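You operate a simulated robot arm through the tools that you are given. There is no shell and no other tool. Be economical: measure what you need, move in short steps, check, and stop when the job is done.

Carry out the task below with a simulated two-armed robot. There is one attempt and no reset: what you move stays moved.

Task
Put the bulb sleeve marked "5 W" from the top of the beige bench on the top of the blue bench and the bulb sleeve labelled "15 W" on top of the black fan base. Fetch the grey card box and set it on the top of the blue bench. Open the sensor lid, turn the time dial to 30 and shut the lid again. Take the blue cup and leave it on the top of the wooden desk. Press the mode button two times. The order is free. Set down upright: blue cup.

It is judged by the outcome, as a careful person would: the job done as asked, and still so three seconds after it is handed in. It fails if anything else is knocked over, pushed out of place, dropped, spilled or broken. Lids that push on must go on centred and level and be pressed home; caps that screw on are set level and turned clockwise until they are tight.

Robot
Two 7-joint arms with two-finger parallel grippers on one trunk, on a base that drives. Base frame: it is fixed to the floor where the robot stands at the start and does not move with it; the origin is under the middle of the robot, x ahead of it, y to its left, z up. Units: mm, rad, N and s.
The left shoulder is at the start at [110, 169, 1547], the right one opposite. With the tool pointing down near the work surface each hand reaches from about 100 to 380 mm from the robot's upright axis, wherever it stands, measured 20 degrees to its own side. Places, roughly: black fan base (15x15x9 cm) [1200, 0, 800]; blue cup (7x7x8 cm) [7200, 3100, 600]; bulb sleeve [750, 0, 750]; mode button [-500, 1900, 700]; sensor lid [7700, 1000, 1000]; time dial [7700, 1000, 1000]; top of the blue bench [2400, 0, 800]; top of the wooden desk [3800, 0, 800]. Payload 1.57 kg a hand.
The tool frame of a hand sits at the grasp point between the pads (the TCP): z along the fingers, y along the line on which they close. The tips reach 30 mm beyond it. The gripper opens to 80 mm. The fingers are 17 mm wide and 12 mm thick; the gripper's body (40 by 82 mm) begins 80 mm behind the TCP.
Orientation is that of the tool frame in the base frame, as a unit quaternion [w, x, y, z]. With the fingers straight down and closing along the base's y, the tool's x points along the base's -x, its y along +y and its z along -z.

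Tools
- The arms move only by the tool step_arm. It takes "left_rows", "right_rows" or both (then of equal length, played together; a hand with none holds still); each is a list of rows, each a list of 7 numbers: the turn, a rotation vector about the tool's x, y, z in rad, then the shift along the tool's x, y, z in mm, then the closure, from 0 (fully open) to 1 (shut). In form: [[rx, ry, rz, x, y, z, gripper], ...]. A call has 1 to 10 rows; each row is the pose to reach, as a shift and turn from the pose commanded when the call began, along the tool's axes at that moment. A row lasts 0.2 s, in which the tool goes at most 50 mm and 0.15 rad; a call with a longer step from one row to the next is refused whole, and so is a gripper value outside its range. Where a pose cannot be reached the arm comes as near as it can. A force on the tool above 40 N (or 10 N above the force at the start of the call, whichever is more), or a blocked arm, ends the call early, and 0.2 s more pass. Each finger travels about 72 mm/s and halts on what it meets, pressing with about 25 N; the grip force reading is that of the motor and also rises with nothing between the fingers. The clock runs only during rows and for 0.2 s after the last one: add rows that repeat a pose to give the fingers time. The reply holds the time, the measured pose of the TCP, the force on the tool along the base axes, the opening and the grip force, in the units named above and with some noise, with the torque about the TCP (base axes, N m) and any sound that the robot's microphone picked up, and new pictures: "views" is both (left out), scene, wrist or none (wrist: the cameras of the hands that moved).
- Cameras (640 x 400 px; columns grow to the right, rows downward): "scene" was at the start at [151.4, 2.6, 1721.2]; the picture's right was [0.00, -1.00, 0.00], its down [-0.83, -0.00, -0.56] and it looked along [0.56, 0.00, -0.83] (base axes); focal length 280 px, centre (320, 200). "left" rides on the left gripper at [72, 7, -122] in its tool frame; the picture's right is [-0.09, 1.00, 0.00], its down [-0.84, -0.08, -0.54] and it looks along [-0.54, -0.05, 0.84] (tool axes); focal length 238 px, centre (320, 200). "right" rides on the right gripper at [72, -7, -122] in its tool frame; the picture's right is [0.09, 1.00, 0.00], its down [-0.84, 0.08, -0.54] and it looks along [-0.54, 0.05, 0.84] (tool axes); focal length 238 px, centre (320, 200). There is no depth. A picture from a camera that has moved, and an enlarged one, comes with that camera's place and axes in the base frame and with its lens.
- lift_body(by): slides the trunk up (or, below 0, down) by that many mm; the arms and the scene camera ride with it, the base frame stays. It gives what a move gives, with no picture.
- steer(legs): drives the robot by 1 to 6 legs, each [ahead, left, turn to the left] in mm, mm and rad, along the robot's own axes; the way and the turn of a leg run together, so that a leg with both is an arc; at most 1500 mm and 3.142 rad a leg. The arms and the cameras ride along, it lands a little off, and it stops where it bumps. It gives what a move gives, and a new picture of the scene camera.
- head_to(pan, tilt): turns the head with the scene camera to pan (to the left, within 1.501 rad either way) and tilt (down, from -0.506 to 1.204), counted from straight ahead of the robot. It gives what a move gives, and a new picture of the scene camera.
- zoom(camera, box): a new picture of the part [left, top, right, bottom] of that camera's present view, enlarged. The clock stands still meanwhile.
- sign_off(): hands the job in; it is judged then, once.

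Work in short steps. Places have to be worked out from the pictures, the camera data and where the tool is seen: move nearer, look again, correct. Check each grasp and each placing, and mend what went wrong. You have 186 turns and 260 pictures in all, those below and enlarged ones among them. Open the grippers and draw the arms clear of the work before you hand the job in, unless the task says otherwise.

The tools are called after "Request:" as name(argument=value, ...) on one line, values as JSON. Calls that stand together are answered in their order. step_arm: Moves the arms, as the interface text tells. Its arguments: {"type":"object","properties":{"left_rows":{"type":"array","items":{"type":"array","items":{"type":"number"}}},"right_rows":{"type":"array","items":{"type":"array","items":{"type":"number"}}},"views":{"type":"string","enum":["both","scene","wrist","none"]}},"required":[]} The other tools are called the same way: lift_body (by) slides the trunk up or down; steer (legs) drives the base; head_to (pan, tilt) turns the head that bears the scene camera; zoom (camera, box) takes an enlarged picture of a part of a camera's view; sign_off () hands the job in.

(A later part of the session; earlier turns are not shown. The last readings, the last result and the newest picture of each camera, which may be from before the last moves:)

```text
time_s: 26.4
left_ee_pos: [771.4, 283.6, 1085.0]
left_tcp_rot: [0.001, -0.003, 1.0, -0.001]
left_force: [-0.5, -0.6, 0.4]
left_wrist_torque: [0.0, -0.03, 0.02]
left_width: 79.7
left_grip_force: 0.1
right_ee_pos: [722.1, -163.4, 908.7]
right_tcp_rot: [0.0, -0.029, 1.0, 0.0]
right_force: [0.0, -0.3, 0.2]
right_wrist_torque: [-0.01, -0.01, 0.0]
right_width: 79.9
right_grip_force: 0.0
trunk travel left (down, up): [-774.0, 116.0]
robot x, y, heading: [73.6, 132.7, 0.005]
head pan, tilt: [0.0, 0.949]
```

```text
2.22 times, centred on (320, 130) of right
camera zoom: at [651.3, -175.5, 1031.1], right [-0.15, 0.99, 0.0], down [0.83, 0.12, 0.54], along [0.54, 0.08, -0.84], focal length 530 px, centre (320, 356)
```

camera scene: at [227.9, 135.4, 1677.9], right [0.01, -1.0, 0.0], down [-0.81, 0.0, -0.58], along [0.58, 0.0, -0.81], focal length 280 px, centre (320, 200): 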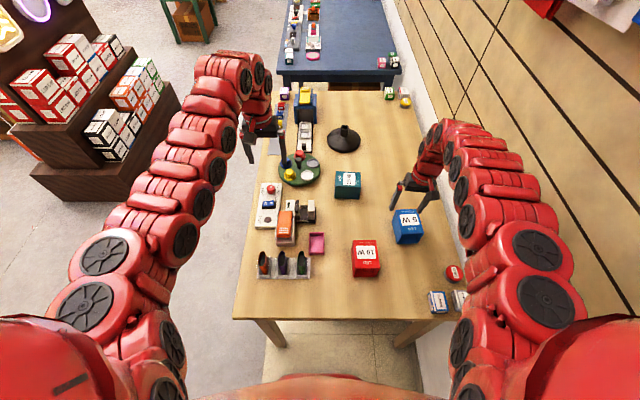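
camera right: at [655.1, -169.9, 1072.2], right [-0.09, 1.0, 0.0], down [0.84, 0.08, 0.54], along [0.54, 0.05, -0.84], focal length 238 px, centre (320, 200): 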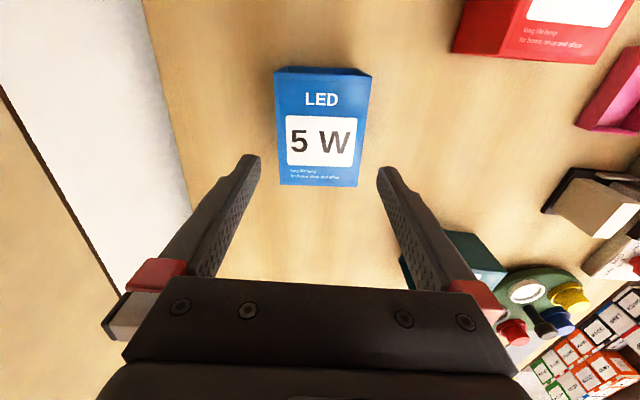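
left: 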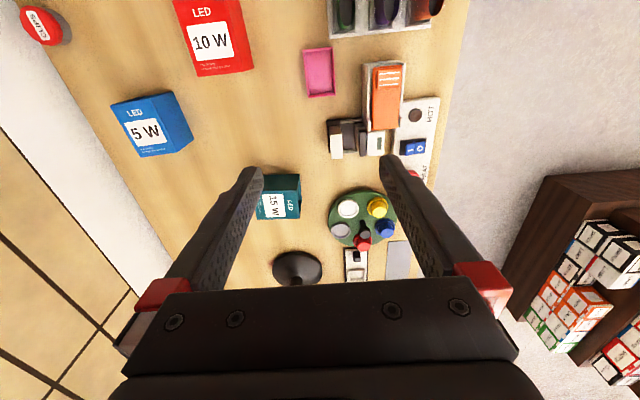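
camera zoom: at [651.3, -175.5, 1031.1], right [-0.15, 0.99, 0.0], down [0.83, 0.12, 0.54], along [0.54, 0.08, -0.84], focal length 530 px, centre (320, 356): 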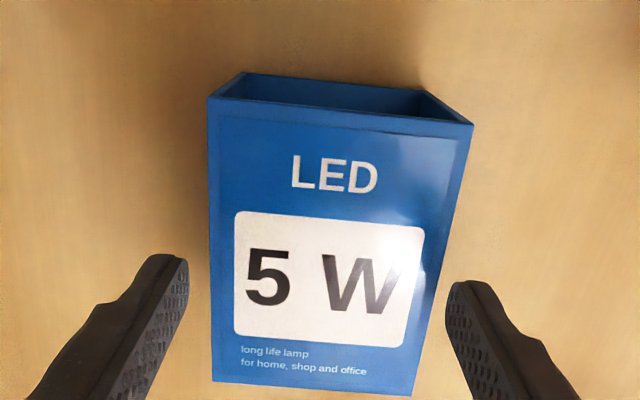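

Fingers straddle the sleeve with gaps about 7 and 4 mm; I shift +1.5 mm in y and lower.

Request:
step_arm(right_rows=[[0, 0, 0, 0, 1.5, 0, 0]], views="none")

Request:
lift_body(by=-68)

Request:
step_arm(right_rows=[[0, 0, 0, 0, 0, 0, 0.15], [0, 0, 0, 0, 0, 0, 0.3], [0, 0, 0, 0, 0, 0, 0.3], [0, 0, 0, 0, 0, 0, 0.3]])

```text
time_s: 26.8
left_ee_pos: [770.4, 282.5, 1084.1]
left_tcp_rot: [0.001, -0.003, 1.0, -0.001]
left_force: [-0.1, 0.3, 0.0]
left_wrist_torque: [0.0, -0.01, 0.01]
left_width: 79.9
left_grip_force: 0.0
right_ee_pos: [722.5, -161.8, 908.2]
right_tcp_rot: [-0.001, -0.028, 1.0, 0.0]
right_force: [-0.2, 0.1, 0.0]
right_wrist_torque: [0.02, 0.0, 0.02]
right_width: 80.2
right_grip_force: 0.0
trunk travel left (down, up): [-774.0, 116.0]
robot x, y, heading: [73.0, 131.2, 0.002]
head pan, tilt: [0.0, 0.949]
```

```text
time_s: 27.9
left_ee_pos: [770.9, 283.2, 1017.0]
left_tcp_rot: [0.0, -0.002, 1.0, -0.001]
left_force: [0.1, -0.3, 0.4]
left_wrist_torque: [0.01, 0.0, 0.01]
left_width: 80.0
left_grip_force: 0.0
right_ee_pos: [722.5, -163.2, 841.3]
right_tcp_rot: [-0.001, -0.028, 1.0, 0.001]
right_force: [0.0, 0.2, 0.8]
right_wrist_torque: [-0.01, 0.02, -0.02]
right_width: 80.2
right_grip_force: 0.1
trunk travel left (down, up): [-706.0, 184.0]
robot x, y, heading: [75.2, 134.8, 0.003]
head pan, tilt: [0.0, 0.949]
```

```text
time_s: 28.9
left_ee_pos: [770.6, 283.2, 1017.8]
left_tcp_rot: [0.001, -0.003, 1.0, -0.001]
left_force: [1.0, -0.1, -0.8]
left_wrist_torque: [-0.01, 0.0, 0.0]
left_width: 80.0
left_grip_force: 0.1
right_ee_pos: [721.5, -162.9, 841.3]
right_tcp_rot: [-0.001, -0.029, 1.0, 0.0]
right_force: [-0.5, -0.2, 1.3]
right_wrist_torque: [-0.01, 0.01, 0.0]
right_width: 73.2
right_grip_force: 25.5
trunk travel left (down, up): [-706.0, 184.0]
robot x, y, heading: [76.0, 133.7, 0.005]
head pan, tilt: [0.0, 0.949]
camera scene: at [227.5, 138.1, 1568.0], right [0.01, -1.0, 0.0], down [-0.81, 0.0, -0.58], along [0.58, 0.0, -0.81], focal length 280 px, centre (320, 200)
camera right: at [651.6, -174.2, 962.7], right [-0.15, 0.99, 0.0], down [0.83, 0.12, 0.54], along [0.54, 0.08, -0.84], focal length 238 px, centre (320, 200)
```

scene: 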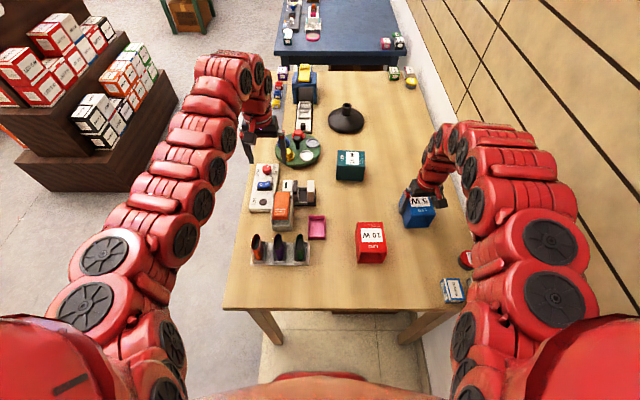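
right: 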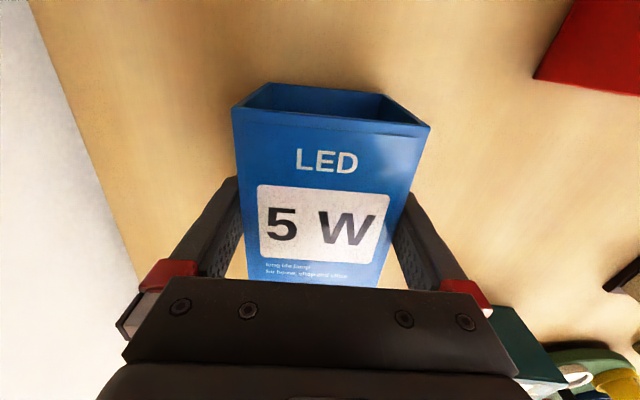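

Gripped (73 mm). Lift the trunk by 180 to carry it high, then check.

Request:
lift_body(by=180)

Request:
steer(legs=[[0, 700, 0]])

```text
time_s: 30.9
left_ee_pos: [771.8, 283.0, 1196.1]
left_tcp_rot: [-0.001, -0.003, 1.0, -0.001]
left_force: [-0.8, -0.7, -0.3]
left_wrist_torque: [0.02, -0.02, -0.01]
left_width: 80.3
left_grip_force: 0.1
right_ee_pos: [722.2, -162.1, 1020.5]
right_tcp_rot: [0.0, -0.029, 1.0, 0.0]
right_force: [0.5, 1.0, 0.2]
right_wrist_torque: [0.0, 0.01, 0.0]
right_width: 73.2
right_grip_force: 24.9
trunk travel left (down, up): [-886.0, 4.0]
robot x, y, heading: [74.2, 132.5, 0.001]
head pan, tilt: [0.0, 0.949]
```

```text
time_s: 34.8
left_ee_pos: [769.2, 984.2, 1196.2]
left_tcp_rot: [0.001, 0.0, 1.0, -0.001]
left_force: [0.2, -0.7, -0.2]
left_wrist_torque: [-0.01, 0.0, 0.06]
left_width: 80.1
left_grip_force: 0.1
right_ee_pos: [717.7, 537.1, 1021.1]
right_tcp_rot: [0.0, -0.026, 1.0, 0.001]
right_force: [0.1, 1.0, -0.4]
right_wrist_torque: [0.0, -0.02, 0.03]
right_width: 73.2
right_grip_force: 24.7
trunk travel left (down, up): [-886.0, 4.0]
robot x, y, heading: [68.4, 842.9, 0.009]
head pan, tilt: [0.0, 0.949]
camera scene: at [225.0, 840.1, 1748.0], right [0.0, -1.0, 0.0], down [-0.81, 0.0, -0.58], along [0.58, 0.0, -0.81], focal length 280 px, centre (320, 200)
```

scene: 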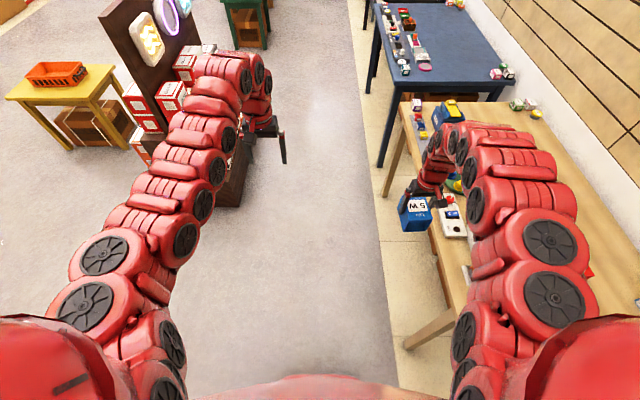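

Corridor is clear. Drive ahead along the benches to the blue bench's left side.

Request:
steer(legs=[[1200, 0, -0.009], [1130, 0, 0]])

```text
time_s: 46.2
left_ee_pos: [3091.2, 1001.2, 1196.5]
left_tcp_rot: [0.001, -0.004, 1.0, -0.001]
left_force: [0.1, 0.1, 0.5]
left_wrist_torque: [-0.03, 0.03, 0.02]
left_width: 79.9
left_grip_force: 0.0
right_ee_pos: [3043.5, 554.9, 1020.5]
right_tcp_rot: [-0.001, -0.03, 1.0, 0.0]
right_force: [-0.1, 0.1, 0.3]
right_wrist_torque: [-0.02, 0.01, -0.02]
right_width: 73.3
right_grip_force: 24.8
trunk travel left (down, up): [-886.0, 4.0]
robot x, y, heading: [2396.8, 849.5, 0.006]
head pan, tilt: [0.0, 0.949]
camera scene: at [2548.2, 853.6, 1748.0], right [0.01, -1.0, 0.0], down [-0.81, -0.01, -0.58], along [0.58, 0.01, -0.81], focal length 280 px, centre (320, 200)
```

scene: 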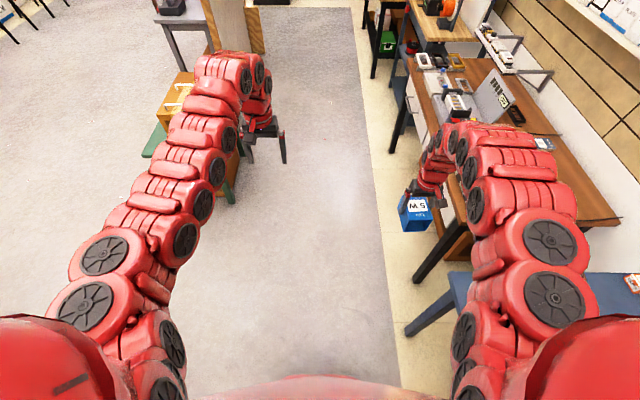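

Now turn right to face the blue bench and look down.

Request:
steer(legs=[[0, 0, -1.577]])

```text
time_s: 50.3
left_ee_pos: [2564.2, 158.9, 1196.3]
left_tcp_rot: [0.0, 0.695, 0.719, -0.002]
left_force: [0.1, 0.3, 1.1]
left_wrist_torque: [0.0, 0.01, 0.02]
left_width: 79.8
left_grip_force: 0.0
right_ee_pos: [2117.7, 194.5, 1020.1]
right_tcp_rot: [-0.001, 0.676, 0.737, 0.001]
right_force: [0.5, 0.1, -0.2]
right_wrist_torque: [-0.01, 0.0, 0.0]
right_width: 73.1
right_grip_force: 24.9
trunk travel left (down, up): [-886.0, 4.0]
robot x, y, heading: [2395.5, 846.3, -1.535]
head pan, tilt: [0.0, 0.949]
camera scene: at [2401.3, 699.3, 1748.0], right [-1.0, -0.04, 0.0], down [-0.03, 0.81, -0.58], along [0.02, -0.58, -0.81], focal length 280 px, centre (320, 200)
```

scene: 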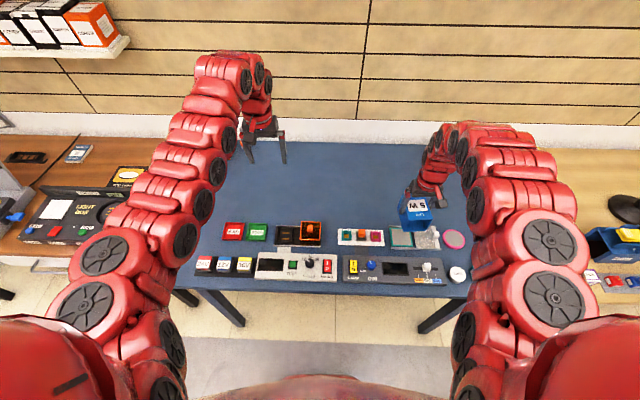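

Clear area on the blue bench is y<120. Drive forward 150, correct the heading, and shift the hand to x≈2180.

Request:
steer(legs=[[150, 0, -0.036]])

Request:
step_arm(right_rows=[[0, 0, 0, -10, 30, 0, 0.3], [0, 0, 0, -20, 60, 0, 0.3], [0, 0, 0, -20, 60, 0, 0.3]])

```text
time_s: 51.7
left_ee_pos: [2543.4, 6.6, 1197.5]
left_tcp_rot: [0.0, 0.707, 0.708, -0.002]
left_force: [1.3, -0.2, 0.6]
left_wrist_torque: [0.0, 0.0, 0.02]
left_width: 80.0
left_grip_force: 0.0
right_ee_pos: [2097.3, 57.1, 1021.6]
right_tcp_rot: [0.0, 0.688, 0.725, 0.0]
right_force: [0.5, -0.2, 0.3]
right_wrist_torque: [-0.05, 0.0, -0.02]
right_width: 72.9
right_grip_force: 25.2
trunk travel left (down, up): [-886.0, 4.0]
robot x, y, heading: [2397.6, 699.8, -1.573]
head pan, tilt: [0.0, 0.949]
camera scene: at [2398.6, 553.7, 1748.3], right [-1.0, 0.0, 0.0], down [0.0, 0.81, -0.58], along [0.0, -0.58, -0.81], focal length 280 px, centre (320, 200)
```

scene: 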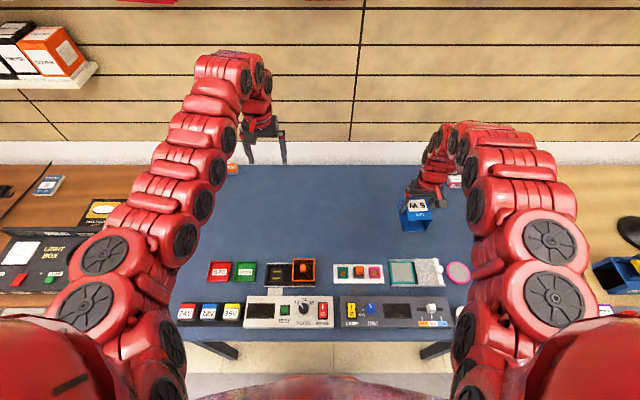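

```text
time_s: 52.5
left_ee_pos: [2543.5, 4.7, 1195.2]
left_tcp_rot: [-0.001, 0.708, 0.707, 0.0]
left_force: [-0.3, 0.2, -0.2]
left_wrist_torque: [0.03, -0.01, 0.02]
left_width: 79.8
left_grip_force: 0.1
right_ee_pos: [2158.0, 38.8, 1020.0]
right_tcp_rot: [0.0, 0.688, 0.726, 0.002]
right_force: [0.9, -0.4, 0.5]
right_wrist_torque: [-0.01, -0.04, 0.01]
right_width: 72.9
right_grip_force: 24.9
trunk travel left (down, up): [-886.0, 4.0]
robot x, y, heading: [2396.6, 702.6, -1.571]
head pan, tilt: [0.0, 0.949]
camera scene: at [2397.2, 549.3, 1747.8], right [-1.0, 0.0, 0.0], down [0.0, 0.81, -0.58], along [0.0, -0.58, -0.81], focal length 280 px, centre (320, 200)
camera right: at [2148.7, 109.2, 1141.8], right [0.99, 0.14, 0.0], down [0.12, -0.83, 0.54], along [0.08, -0.53, -0.84], focal length 238 px, centre (320, 200)
```

scene: 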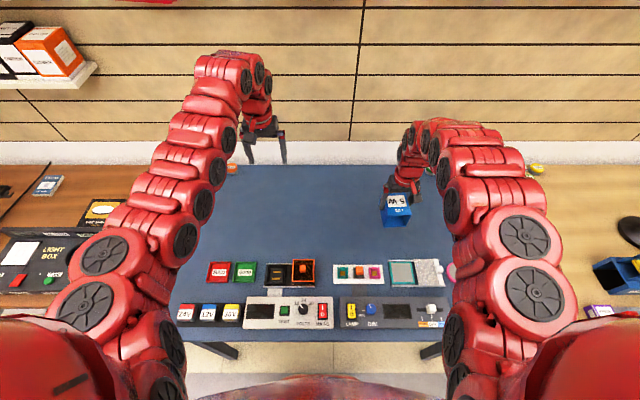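
right: 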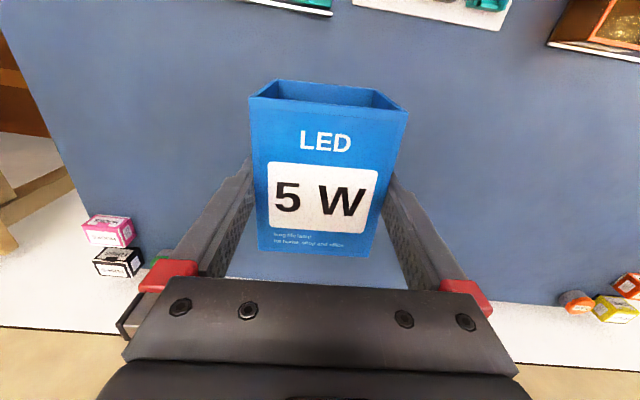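

Lower the trunk by 165, then creep down to contact.

Request:
lift_body(by=-165)

Request:
step_arm(right_rows=[[0, 0, 0, 0, 0, 2, 0.3]], views="both")

```text
time_s: 54.4
left_ee_pos: [2544.4, 5.1, 1032.4]
left_tcp_rot: [0.0, 0.707, 0.708, -0.002]
left_force: [0.4, 0.5, -0.9]
left_wrist_torque: [0.06, 0.02, 0.0]
left_width: 80.2
left_grip_force: 0.1
right_ee_pos: [2161.0, 39.4, 857.8]
right_tcp_rot: [0.001, 0.688, 0.725, 0.0]
right_force: [-0.2, -1.8, 20.4]
right_wrist_torque: [-0.06, -0.01, 0.01]
right_width: 73.5
right_grip_force: 24.4
trunk travel left (down, up): [-721.0, 169.0]
robot x, y, heading: [2398.0, 700.8, -1.571]
head pan, tilt: [0.0, 0.949]
```

```text
time_s: 54.8
left_ee_pos: [2543.9, 6.2, 1033.8]
left_tcp_rot: [0.0, 0.708, 0.707, -0.001]
left_force: [-0.6, 0.0, -0.6]
left_wrist_torque: [0.01, 0.05, 0.02]
left_width: 80.1
left_grip_force: 0.1
right_ee_pos: [2159.3, 39.6, 855.4]
right_tcp_rot: [0.001, 0.689, 0.725, -0.001]
right_force: [-0.5, -4.2, 22.0]
right_wrist_torque: [-0.01, 0.02, 0.01]
right_width: 73.5
right_grip_force: 24.8
trunk travel left (down, up): [-721.0, 169.0]
robot x, y, heading: [2400.0, 702.8, -1.572]
head pan, tilt: [0.0, 0.949]
camera scene: at [2399.5, 552.7, 1583.3], right [-1.0, 0.0, 0.0], down [0.0, 0.81, -0.58], along [0.0, -0.58, -0.81], focal length 280 px, centre (320, 200)
camera right: at [2150.0, 111.2, 977.2], right [0.99, 0.14, 0.0], down [0.12, -0.83, 0.54], along [0.08, -0.54, -0.84], focal length 238 px, centre (320, 200)
```

scene: 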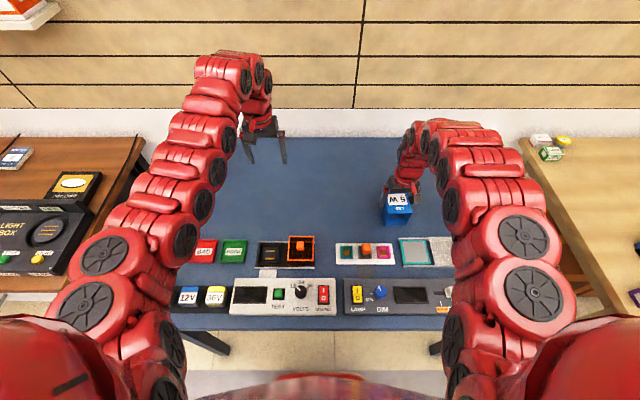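
right: 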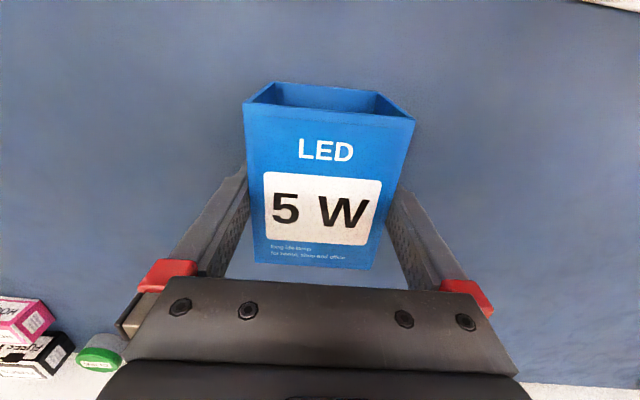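

In contact (≈22 N). Open the gripper and lift away.

Request:
step_arm(right_rows=[[0, 0, 0, 0, 0, -1, 0.15], [0, 0, 0, 0, 0, -1, 0], [0, 0, 0, 0, 0, -1, 0], [0, 0, 0, 0, 0, -1, 0]], views="none")

Request:
lift_body(by=165)

Request:
head_to(pan=0, tilt=0.95)

```text
time_s: 55.8
left_ee_pos: [2544.0, 4.4, 1031.6]
left_tcp_rot: [0.0, 0.707, 0.707, 0.0]
left_force: [-0.7, 0.7, -0.4]
left_wrist_torque: [-0.02, 0.02, 0.02]
left_width: 80.2
left_grip_force: 0.1
right_ee_pos: [2159.1, 39.2, 854.4]
right_tcp_rot: [-0.001, 0.688, 0.726, 0.002]
right_force: [0.5, 0.1, 0.2]
right_wrist_torque: [-0.02, -0.01, -0.01]
right_width: 80.0
right_grip_force: 0.1
trunk travel left (down, up): [-721.0, 169.0]
robot x, y, heading: [2398.6, 700.2, -1.571]
head pan, tilt: [0.0, 0.949]
```

```text
time_s: 57.7
left_ee_pos: [2544.1, 4.0, 1196.0]
left_tcp_rot: [0.0, 0.707, 0.707, -0.002]
left_force: [-0.5, 0.6, 0.1]
left_wrist_torque: [-0.02, -0.04, 0.02]
left_width: 80.1
left_grip_force: 0.0
right_ee_pos: [2158.9, 39.9, 1020.3]
right_tcp_rot: [0.0, 0.688, 0.726, 0.0]
right_force: [0.1, -0.4, -0.8]
right_wrist_torque: [-0.01, -0.01, -0.01]
right_width: 80.1
right_grip_force: 0.0
trunk travel left (down, up): [-886.0, 4.0]
robot x, y, heading: [2401.3, 702.5, -1.573]
head pan, tilt: [0.0, 0.949]
```

```text
time_s: 58.3
left_ee_pos: [2542.8, 3.2, 1195.9]
left_tcp_rot: [0.0, 0.707, 0.707, -0.001]
left_force: [0.1, 0.5, 0.7]
left_wrist_torque: [-0.05, 0.03, 0.0]
left_width: 80.0
left_grip_force: 0.1
right_ee_pos: [2159.0, 38.0, 1020.0]
right_tcp_rot: [-0.001, 0.688, 0.726, 0.001]
right_force: [0.7, 0.5, 0.0]
right_wrist_torque: [0.0, -0.03, -0.01]
right_width: 80.0
right_grip_force: 0.0
trunk travel left (down, up): [-886.0, 4.0]
robot x, y, heading: [2399.4, 699.0, -1.567]
head pan, tilt: [0.0, 0.949]
camera scene: at [2398.5, 550.2, 1747.9], right [-1.0, 0.0, 0.0], down [0.0, 0.81, -0.58], along [0.0, -0.58, -0.81], focal length 280 px, centre (320, 200)
```

scene: 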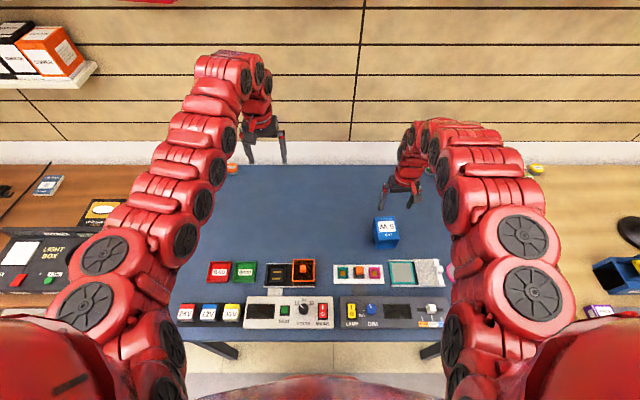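

5 W is set on the blue bench. Now strafe right to bring the right hand above the 15 W sleeve.

Request:
steer(legs=[[0, -1253, 0]])

Request:
step_arm(right_rows=[[0, 0, 0.06, 0, 0, 0, 0]], views="wrist")

```text
time_s: 64.7
left_ee_pos: [1284.1, -5.9, 1195.2]
left_tcp_rot: [0.001, 0.699, 0.715, -0.001]
left_force: [0.7, -0.6, 0.5]
left_wrist_torque: [-0.03, 0.0, 0.02]
left_width: 80.0
left_grip_force: 0.1
right_ee_pos: [898.1, 20.1, 1020.6]
right_tcp_rot: [-0.001, 0.681, 0.733, 0.0]
right_force: [-1.1, -0.3, 0.1]
right_wrist_torque: [0.05, 0.03, -0.01]
right_width: 80.2
right_grip_force: 0.1
trunk travel left (down, up): [-886.0, 4.0]
robot x, y, heading: [1123.8, 688.6, -1.55]
head pan, tilt: [0.0, 0.949]
camera scene: at [1128.2, 536.3, 1748.0], right [-1.0, -0.02, 0.0], down [-0.02, 0.81, -0.58], along [0.01, -0.58, -0.81], focal length 280 px, centre (320, 200)
```

scene: 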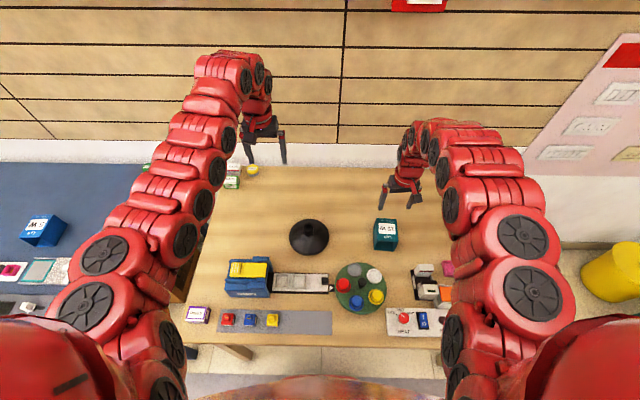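

```text
time_s: 65.1
left_ee_pos: [1283.6, -6.5, 1195.2]
left_tcp_rot: [-0.001, 0.7, 0.715, -0.002]
left_force: [0.1, 0.0, -0.1]
left_wrist_torque: [0.02, -0.06, 0.0]
left_width: 80.0
left_grip_force: 0.0
right_ee_pos: [899.3, 20.8, 1018.5]
right_tcp_rot: [-0.001, 0.702, 0.712, 0.001]
right_force: [0.9, -0.8, -0.2]
right_wrist_torque: [0.0, -0.04, 0.0]
right_width: 79.8
right_grip_force: 0.2
trunk travel left (down, up): [-886.0, 4.0]
robot x, y, heading: [1125.9, 685.7, -1.548]
head pan, tilt: [0.0, 0.949]
camera right: at [892.1, 91.2, 1141.8], right [0.99, 0.1, 0.0], down [0.09, -0.84, 0.54], along [0.06, -0.54, -0.84], focal length 238 px, centre (320, 200)
```

right: 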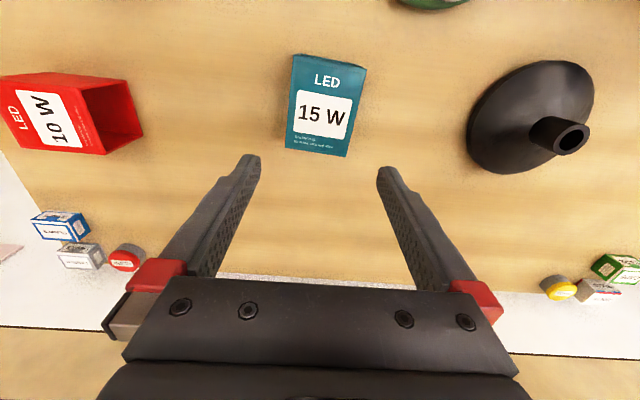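

Request:
zoom(camera="right", box=[240, 30, 400, 190])

Request:
zoom(camera="right", box=[450, 40, 610, 190])

```text
2.50 times, centred on (320, 110) of right
camera zoom: at [892.1, 91.2, 1141.8], right [0.99, 0.1, 0.0], down [0.09, -0.84, 0.54], along [0.06, -0.54, -0.84], focal length 596 px, centre (320, 425)
```

zoom: 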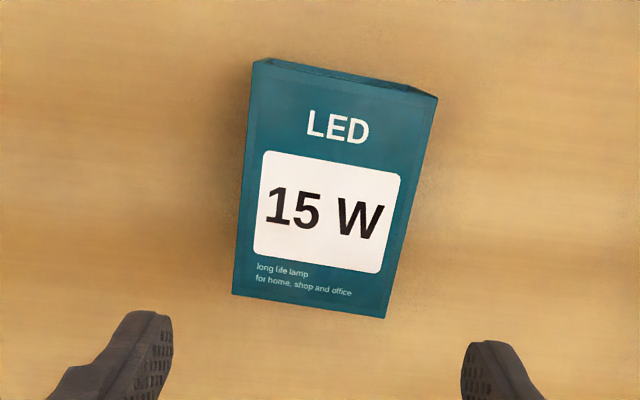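

```text
2.67 times, centred on (530, 115) of right
camera zoom: at [892.1, 91.2, 1141.8], right [0.99, 0.1, 0.0], down [0.09, -0.84, 0.54], along [0.06, -0.54, -0.84], focal length 636 px, centre (-240, 427)
```

zoom: 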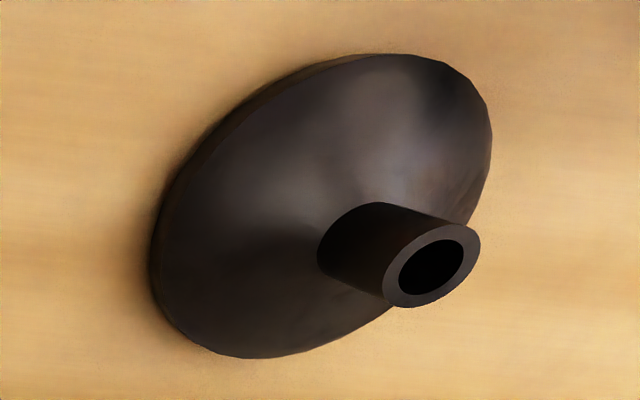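

15 W centre ≈(902,32), yaw -0.06. Align the hand and lower the trunk to just above the top.

Request:
step_arm(right_rows=[[0, 0, 0.074, 11, 2.5, 0, 0], [0, 0, 0.074, 11, 2.5, 0, 0]], views="none")

Request:
lift_body(by=-108)

Request:
zoom(camera="right", box=[200, 40, 440, 220])

```text
time_s: 65.7
left_ee_pos: [1284.9, -7.0, 1196.7]
left_tcp_rot: [0.0, 0.699, 0.715, 0.0]
left_force: [0.4, 0.3, -0.2]
left_wrist_torque: [-0.02, 0.02, 0.0]
left_width: 80.0
left_grip_force: 0.0
right_ee_pos: [901.4, 31.0, 1020.0]
right_tcp_rot: [0.0, 0.729, 0.685, 0.0]
right_force: [-0.3, -0.2, 0.2]
right_wrist_torque: [0.01, 0.02, 0.05]
right_width: 80.2
right_grip_force: 0.0
trunk travel left (down, up): [-886.0, 4.0]
robot x, y, heading: [1124.9, 683.9, -1.546]
head pan, tilt: [0.0, 0.949]
```

```text
time_s: 67.1
left_ee_pos: [1283.7, -8.2, 1087.2]
left_tcp_rot: [0.0, 0.699, 0.715, -0.002]
left_force: [0.0, -0.6, 0.4]
left_wrist_torque: [-0.03, 0.05, 0.02]
left_width: 80.2
left_grip_force: 0.0
right_ee_pos: [901.2, 31.6, 912.5]
right_tcp_rot: [0.0, 0.729, 0.685, 0.001]
right_force: [-0.3, 0.3, -0.8]
right_wrist_torque: [-0.01, -0.03, 0.01]
right_width: 79.9
right_grip_force: 0.1
trunk travel left (down, up): [-778.0, 112.0]
robot x, y, heading: [1124.9, 688.1, -1.547]
head pan, tilt: [0.0, 0.949]
```

```text
2.22 times, centred on (320, 130) of right
camera zoom: at [899.4, 102.3, 1034.4], right [1.0, 0.03, 0.0], down [0.03, -0.84, 0.54], along [0.02, -0.54, -0.84], focal length 530 px, centre (320, 356)
```

zoom: 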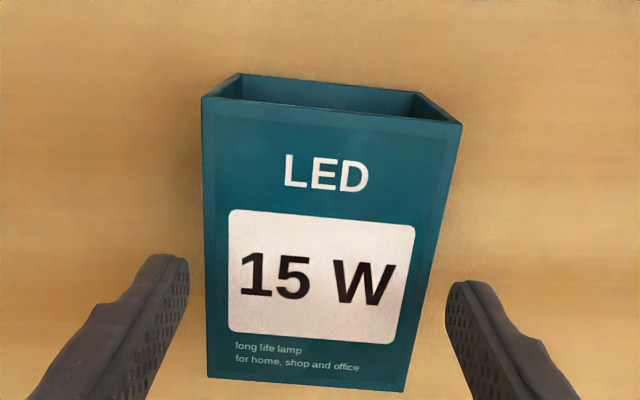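

Centred. Lower 70 mm and close.

Request:
lift_body(by=-70)

Request:
step_arm(right_rows=[[0, 0, 0, 0, 0, 0, 0.15], [0, 0, 0, 0, 0, 0, 0.3], [0, 0, 0, 0, 0, 0, 0.3], [0, 0, 0, 0, 0, 0, 0.3]], views="none")

Request:
lift_body(by=175)

Request:
steer(legs=[[0, 285, -0.024]])

```text
time_s: 68.2
left_ee_pos: [1283.3, -6.1, 1018.9]
left_tcp_rot: [0.0, 0.7, 0.714, 0.0]
left_force: [-0.4, -0.3, 0.2]
left_wrist_torque: [-0.03, 0.0, 0.02]
left_width: 80.1
left_grip_force: 0.0
right_ee_pos: [901.4, 30.5, 842.2]
right_tcp_rot: [-0.001, 0.728, 0.685, 0.001]
right_force: [0.0, -0.3, -0.6]
right_wrist_torque: [0.0, 0.01, 0.02]
right_width: 80.0
right_grip_force: 0.0
trunk travel left (down, up): [-708.0, 182.0]
robot x, y, heading: [1124.4, 685.5, -1.551]
head pan, tilt: [0.0, 0.949]
```

```text
time_s: 69.2
left_ee_pos: [1283.3, -6.4, 1018.6]
left_tcp_rot: [-0.001, 0.7, 0.714, -0.001]
left_force: [-0.1, -0.4, -0.6]
left_wrist_torque: [-0.02, 0.01, -0.02]
left_width: 80.1
left_grip_force: 0.0
right_ee_pos: [900.2, 30.5, 842.5]
right_tcp_rot: [0.0, 0.729, 0.685, 0.0]
right_force: [-0.7, -0.2, 3.1]
right_wrist_torque: [0.04, 0.0, -0.02]
right_width: 72.9
right_grip_force: 25.1
trunk travel left (down, up): [-708.0, 182.0]
robot x, y, heading: [1127.0, 689.0, -1.551]
head pan, tilt: [0.0, 0.949]
```

```text
time_s: 71.1
left_ee_pos: [1283.6, -6.6, 1194.9]
left_tcp_rot: [-0.001, 0.7, 0.715, -0.001]
left_force: [0.2, 0.5, -0.1]
left_wrist_torque: [-0.02, -0.02, -0.01]
left_width: 79.8
left_grip_force: 0.1
right_ee_pos: [900.0, 30.6, 1017.0]
right_tcp_rot: [-0.001, 0.728, 0.685, 0.001]
right_force: [0.3, -0.8, -1.2]
right_wrist_torque: [-0.01, 0.04, 0.01]
right_width: 73.0
right_grip_force: 24.8
trunk travel left (down, up): [-883.0, 7.0]
robot x, y, heading: [1123.1, 685.4, -1.551]
head pan, tilt: [0.0, 0.949]
```

```text
time_s: 73.1
left_ee_pos: [1546.5, -8.3, 1193.7]
left_tcp_rot: [0.0, 0.709, 0.706, 0.0]
left_force: [0.1, 0.3, 0.3]
left_wrist_torque: [0.04, 0.0, 0.0]
left_width: 80.0
left_grip_force: 0.0
right_ee_pos: [1163.7, 39.0, 1018.1]
right_tcp_rot: [0.0, 0.737, 0.675, 0.002]
right_force: [-1.3, -0.4, 0.1]
right_wrist_torque: [0.02, 0.02, 0.03]
right_width: 73.0
right_grip_force: 24.2
trunk travel left (down, up): [-883.0, 7.0]
robot x, y, heading: [1408.9, 688.9, -1.572]
head pan, tilt: [0.0, 0.949]
camera scene: at [1404.2, 538.6, 1745.0], right [-1.0, 0.0, 0.0], down [0.0, 0.81, -0.58], along [0.0, -0.58, -0.81], focal length 280 px, centre (320, 200)
```

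scene: 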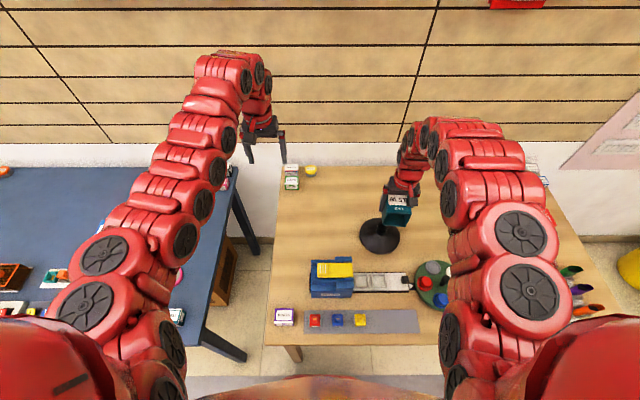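

Zoom to localise the fan base below the held sleeve.

Request:
zoom(camera="scene", box=[330, 170, 450, 270])

Request:
zoom(camera="right", box=[160, 0, 480, 200])

Request:
zoom(camera="left", box=[0, 0, 300, 200])

```text
4.00 times, centred on (390, 220) of scene
camera zoom: at [1404.2, 538.6, 1745.0], right [-1.0, 0.0, 0.0], down [0.0, 0.81, -0.58], along [0.0, -0.58, -0.81], focal length 1122 px, centre (40, 120)
```

zoom: 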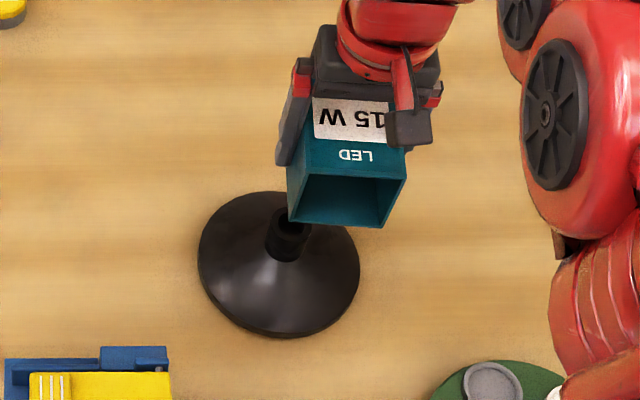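

```text
2.00 times, centred on (320, 100) of right
camera zoom: at [1165.4, 110.5, 1138.9], right [1.0, 0.0, 0.0], down [0.0, -0.84, 0.54], along [0.0, -0.54, -0.84], focal length 477 px, centre (320, 400)
```

zoom: 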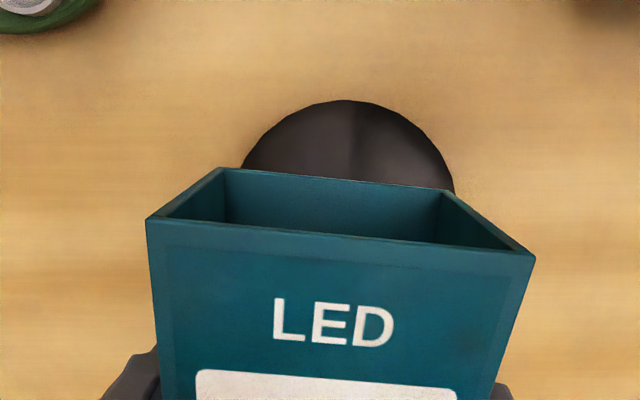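

```text
2.00 times, centred on (150, 100) of left
camera zoom: at [1554.4, 64.5, 1315.9], right [1.0, -0.1, 0.0], down [-0.08, -0.84, 0.54], along [-0.05, -0.54, -0.84], focal length 477 px, centre (660, 400)
```

zoom: 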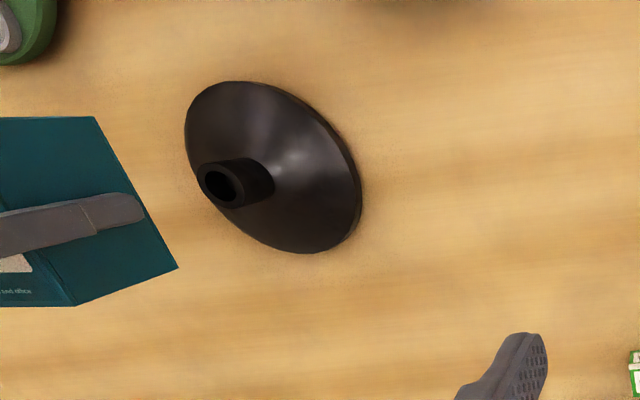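

Fan stub centre estimated at (1180, 33). Move the held sleeve above it, lower most of the way, and check.

Request:
step_arm(right_rows=[[0, 0, 0, -3, 9, 0, 0.3], [0, 0, 0, -5.5, 17.3, 0, 0.3], [0, 0, 0, -5.5, 17.3, 0, 0.3]], views="none")

Request:
lift_body(by=-70)

Request:
zoom(camera="scene", box=[330, 170, 450, 270])

Request:
zoom(camera="left", box=[0, 0, 300, 200])

```text
time_s: 73.9
left_ee_pos: [1547.9, -7.0, 1193.9]
left_tcp_rot: [0.0, 0.709, 0.706, -0.001]
left_force: [0.4, 1.1, -0.4]
left_wrist_torque: [0.0, 0.04, -0.01]
left_width: 80.0
left_grip_force: 0.1
right_ee_pos: [1182.9, 32.2, 1017.7]
right_tcp_rot: [-0.001, 0.737, 0.676, 0.002]
right_force: [0.6, -0.3, -0.3]
right_wrist_torque: [0.0, -0.01, -0.01]
right_width: 73.2
right_grip_force: 24.6
trunk travel left (down, up): [-883.0, 7.0]
robot x, y, heading: [1408.6, 687.0, -1.572]
head pan, tilt: [0.0, 0.949]
```

```text
time_s: 75.0
left_ee_pos: [1548.3, -8.8, 1123.5]
left_tcp_rot: [0.0, 0.709, 0.705, -0.001]
left_force: [0.0, 0.2, 0.2]
left_wrist_torque: [0.01, -0.04, 0.01]
left_width: 79.6
left_grip_force: 0.0
right_ee_pos: [1182.5, 32.5, 947.2]
right_tcp_rot: [0.0, 0.738, 0.675, 0.001]
right_force: [-0.3, 0.0, -0.4]
right_wrist_torque: [0.01, -0.01, -0.02]
right_width: 72.9
right_grip_force: 25.1
trunk travel left (down, up): [-813.0, 77.0]
robot x, y, heading: [1406.7, 687.5, -1.578]
head pan, tilt: [0.0, 0.949]
```

```text
4.00 times, centred on (390, 220) of scene
camera zoom: at [1406.1, 538.8, 1675.0], right [-1.0, 0.0, 0.0], down [0.0, 0.81, -0.58], along [0.0, -0.58, -0.81], focal length 1122 px, centre (40, 120)
```

zoom: 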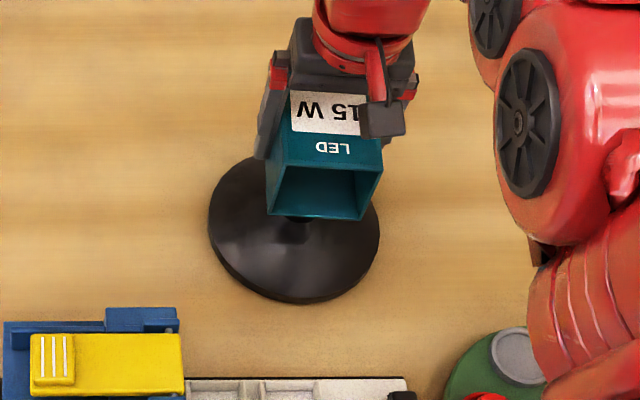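

```text
2.00 times, centred on (150, 100) of left
camera zoom: at [1555.8, 64.7, 1245.8], right [1.0, -0.1, 0.0], down [-0.08, -0.84, 0.54], along [-0.05, -0.54, -0.84], focal length 477 px, centre (660, 400)
```

zoom: 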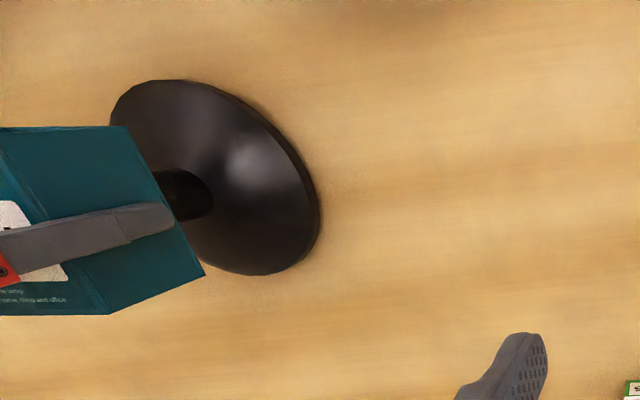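

Alignment looks good in both views. Lower on to the stub gently.

Request:
lift_body(by=-10)

Request:
step_arm(right_rows=[[0, 0, 0, 0, 0, 2, 0.3], [0, 0, 0, 0, 0, 4, 0.3], [0, 0, 0, 0, 0, 6, 0.3]], views="none")

```text
time_s: 75.6
left_ee_pos: [1547.7, -8.1, 1112.7]
left_tcp_rot: [-0.001, 0.709, 0.706, -0.001]
left_force: [-0.8, 0.1, 0.3]
left_wrist_torque: [-0.03, -0.04, 0.0]
left_width: 80.1
left_grip_force: 0.0
right_ee_pos: [1182.8, 33.2, 938.2]
right_tcp_rot: [-0.001, 0.737, 0.676, 0.001]
right_force: [-0.1, -0.2, -0.4]
right_wrist_torque: [-0.06, 0.01, 0.01]
right_width: 73.4
right_grip_force: 24.9
trunk travel left (down, up): [-803.0, 87.0]
robot x, y, heading: [1409.0, 688.6, -1.576]
head pan, tilt: [0.0, 0.949]
```

```text
time_s: 76.4
left_ee_pos: [1549.9, -8.7, 1113.7]
left_tcp_rot: [0.0, 0.709, 0.705, -0.002]
left_force: [-0.6, 0.0, 0.6]
left_wrist_torque: [0.05, 0.03, -0.02]
left_width: 79.9
left_grip_force: 0.1
right_ee_pos: [1183.2, 32.6, 931.9]
right_tcp_rot: [-0.001, 0.737, 0.675, 0.001]
right_force: [-0.2, 0.4, -0.5]
right_wrist_torque: [-0.03, 0.01, -0.02]
right_width: 72.8
right_grip_force: 24.7
trunk travel left (down, up): [-803.0, 87.0]
robot x, y, heading: [1409.8, 689.1, -1.573]
head pan, tilt: [0.0, 0.949]
```

No contact yet; creep on.

Request:
step_arm(right_rows=[[0, 0, 0, 0, 0, 2, 0.3], [0, 0, 0, 0, 0, 4, 0.3], [0, 0, 0, 0, 0, 6, 0.3]], views="none")

```text
time_s: 77.2
left_ee_pos: [1547.7, -8.3, 1113.2]
left_tcp_rot: [0.0, 0.709, 0.705, -0.001]
left_force: [0.3, -0.2, -0.3]
left_wrist_torque: [0.0, -0.02, 0.04]
left_width: 79.9
left_grip_force: 0.0
right_ee_pos: [1183.2, 32.7, 925.2]
right_tcp_rot: [0.0, 0.737, 0.676, 0.0]
right_force: [-0.2, -0.2, -0.8]
right_wrist_torque: [0.03, -0.04, -0.02]
right_width: 72.6
right_grip_force: 25.2
trunk travel left (down, up): [-803.0, 87.0]
robot x, y, heading: [1404.2, 692.2, -1.578]
head pan, tilt: [0.0, 0.949]
```

Request:
step_arm(right_rows=[[0, 0, 0, 0, 0, 2, 0.3], [0, 0, 0, 0, 0, 4, 0.3], [0, 0, 0, 0, 0, 6, 0.3], [0, 0, 0, 0, 0, 8, 0.3]], views="scene")

Request:
zoom(camera="left", box=[0, 0, 300, 200])

```text
time_s: 78.2
left_ee_pos: [1548.4, -6.9, 1115.0]
left_tcp_rot: [0.0, 0.708, 0.706, -0.003]
left_force: [-0.3, -0.6, -0.3]
left_wrist_torque: [0.01, -0.02, 0.0]
left_width: 80.0
left_grip_force: 0.0
right_ee_pos: [1182.9, 32.9, 919.9]
right_tcp_rot: [0.001, 0.737, 0.676, 0.0]
right_force: [-1.0, -2.7, 22.0]
right_wrist_torque: [-0.11, 0.13, 0.01]
right_width: 73.2
right_grip_force: 25.0
trunk travel left (down, up): [-803.0, 87.0]
robot x, y, heading: [1406.5, 689.4, -1.573]
head pan, tilt: [0.0, 0.949]
camera scene: at [1407.0, 541.6, 1665.4], right [-1.0, 0.0, 0.0], down [0.0, 0.81, -0.58], along [0.0, -0.58, -0.81], focal length 280 px, centre (320, 200)
```

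scene: 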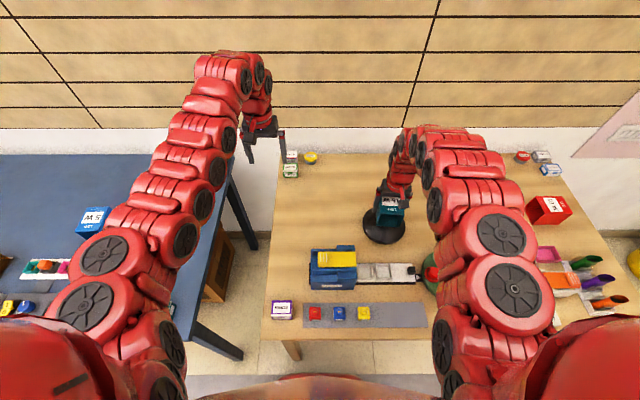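

```text
2.00 times, centred on (150, 100) of left
camera zoom: at [1556.4, 66.7, 1236.9], right [1.0, -0.1, 0.0], down [-0.08, -0.83, 0.54], along [-0.06, -0.54, -0.84], focal length 477 px, centre (660, 400)
```

zoom: 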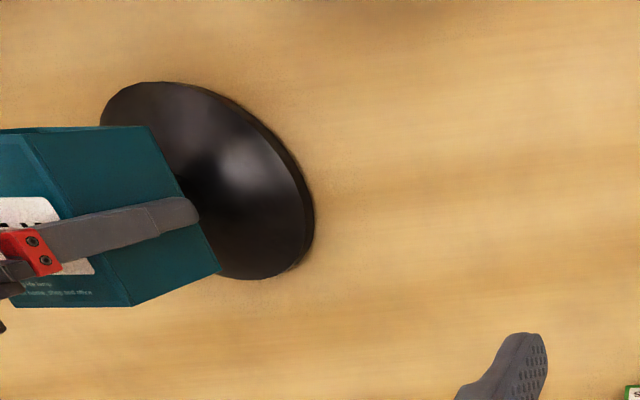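

Contact felt (22 N), torque suggests the stub is ~5 mm toward −x,−y of the TCP. Lift a little, shift, and set down again.

Request:
step_arm(right_rows=[[0, 0, 0, 0, 0, -6, 0.3], [0, 0, 0, -4.4, -4.6, -6, 0.3], [0, 0, 0, -4.4, -4.6, -4, 0.3], [0, 0, 0, -4.4, -4.6, -2, 0.3], [0, 0, 0, -4.4, -4.6, -1, 0.3]], views="none")

```text
time_s: 79.4
left_ee_pos: [1549.9, -7.7, 1114.6]
left_tcp_rot: [0.0, 0.708, 0.706, -0.002]
left_force: [0.8, -0.1, -0.3]
left_wrist_torque: [-0.01, 0.01, 0.01]
left_width: 80.0
left_grip_force: 0.1
right_ee_pos: [1177.7, 28.4, 919.6]
right_tcp_rot: [0.001, 0.737, 0.676, -0.001]
right_force: [0.2, -1.9, 13.0]
right_wrist_torque: [-0.02, -0.04, -0.03]
right_width: 73.0
right_grip_force: 25.0
trunk travel left (down, up): [-803.0, 87.0]
robot x, y, heading: [1410.6, 687.8, -1.576]
head pan, tilt: [0.0, 0.949]
```

Torque is now near zero — centred. Open slowly and watch.

Request:
step_arm(right_rows=[[0, 0, 0, 0, 0, -0.5, 0.2], [0, 0, 0, 0, 0, -0.5, 0.1], [0, 0, 0, 0, 0, -0.5, 0.05], [0, 0, 0, 0, 0, -0.5, 0], [0, 0, 0, 0, 0, -0.5, 0], [0, 0, 0, 0, 0, -0.5, 0]], views="wrist")

```text
time_s: 80.8
left_ee_pos: [1547.5, -9.1, 1114.1]
left_tcp_rot: [0.0, 0.709, 0.706, -0.001]
left_force: [0.4, 0.0, -0.2]
left_wrist_torque: [0.0, 0.01, -0.03]
left_width: 80.2
left_grip_force: 0.2
right_ee_pos: [1176.9, 28.7, 919.3]
right_tcp_rot: [0.0, 0.737, 0.676, 0.001]
right_force: [0.1, -0.3, 0.4]
right_wrist_torque: [0.02, 0.01, 0.0]
right_width: 79.9
right_grip_force: 0.0
trunk travel left (down, up): [-803.0, 87.0]
robot x, y, heading: [1410.6, 687.9, -1.575]
head pan, tilt: [0.0, 0.949]
camera right: at [1177.3, 100.1, 1040.2], right [1.0, 0.0, 0.0], down [0.0, -0.84, 0.54], along [0.0, -0.54, -0.84], focal length 238 px, centre (320, 200)
```

right: 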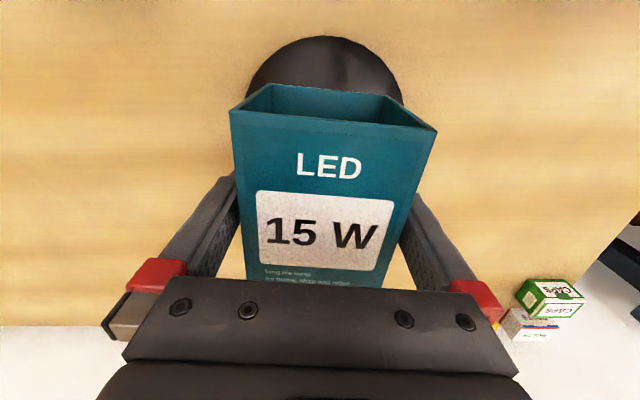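

It stands. Lift the trunk straight up.

Request:
lift_body(by=85)

Request:
step_arm(right_rows=[[0, 0, 0, 0, 0, -10, 0]])

```text
time_s: 82.0
left_ee_pos: [1547.8, -7.3, 1199.1]
left_tcp_rot: [-0.001, 0.709, 0.705, -0.001]
left_force: [-0.3, -0.8, 0.3]
left_wrist_torque: [-0.03, 0.02, -0.01]
left_width: 79.9
left_grip_force: 0.0
right_ee_pos: [1175.8, 30.6, 1002.6]
right_tcp_rot: [-0.001, 0.737, 0.676, 0.0]
right_force: [-0.3, 0.4, -0.5]
right_wrist_torque: [0.01, -0.01, 0.01]
right_width: 79.7
right_grip_force: 0.1
trunk travel left (down, up): [-888.0, 2.0]
robot x, y, heading: [1409.5, 689.5, -1.576]
head pan, tilt: [0.0, 0.949]
```

```text
time_s: 82.4
left_ee_pos: [1548.5, -8.1, 1198.6]
left_tcp_rot: [0.0, 0.709, 0.706, -0.003]
left_force: [0.1, 0.4, 0.6]
left_wrist_torque: [0.0, 0.02, 0.0]
left_width: 79.9
left_grip_force: 0.2
right_ee_pos: [1176.6, 30.2, 1012.8]
right_tcp_rot: [-0.001, 0.738, 0.675, 0.001]
right_force: [0.3, -0.3, -0.1]
right_wrist_torque: [-0.02, -0.02, -0.05]
right_width: 79.9
right_grip_force: 0.1
trunk travel left (down, up): [-888.0, 2.0]
robot x, y, heading: [1406.4, 688.6, -1.578]
head pan, tilt: [0.0, 0.949]
camera scene: at [1406.2, 539.3, 1750.0], right [-1.0, 0.0, 0.0], down [0.0, 0.81, -0.58], along [0.0, -0.58, -0.81], focal length 280 px, centre (320, 200)
camera right: at [1177.5, 101.0, 1134.9], right [1.0, 0.0, 0.0], down [0.0, -0.84, 0.54], along [0.0, -0.54, -0.84], focal length 238 px, centre (320, 200)
```

scene: 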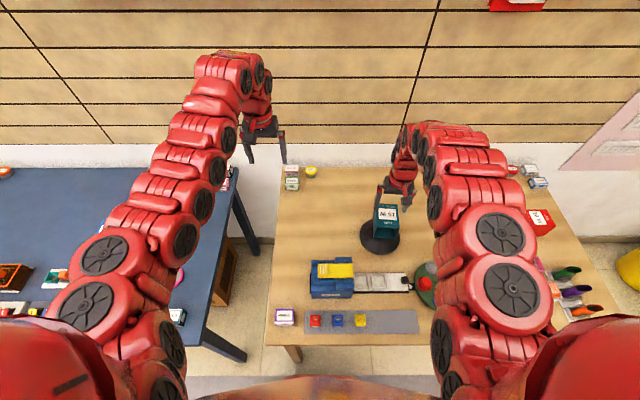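
right: 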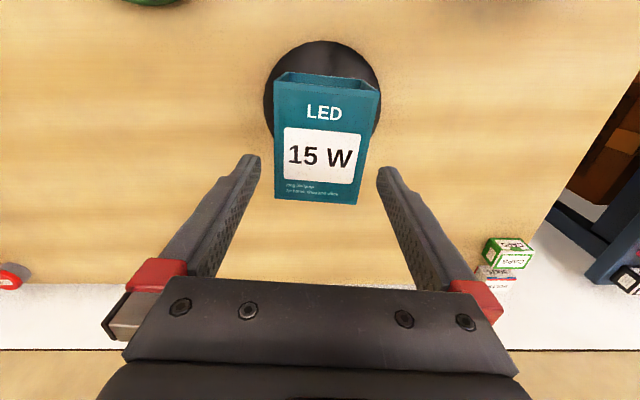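

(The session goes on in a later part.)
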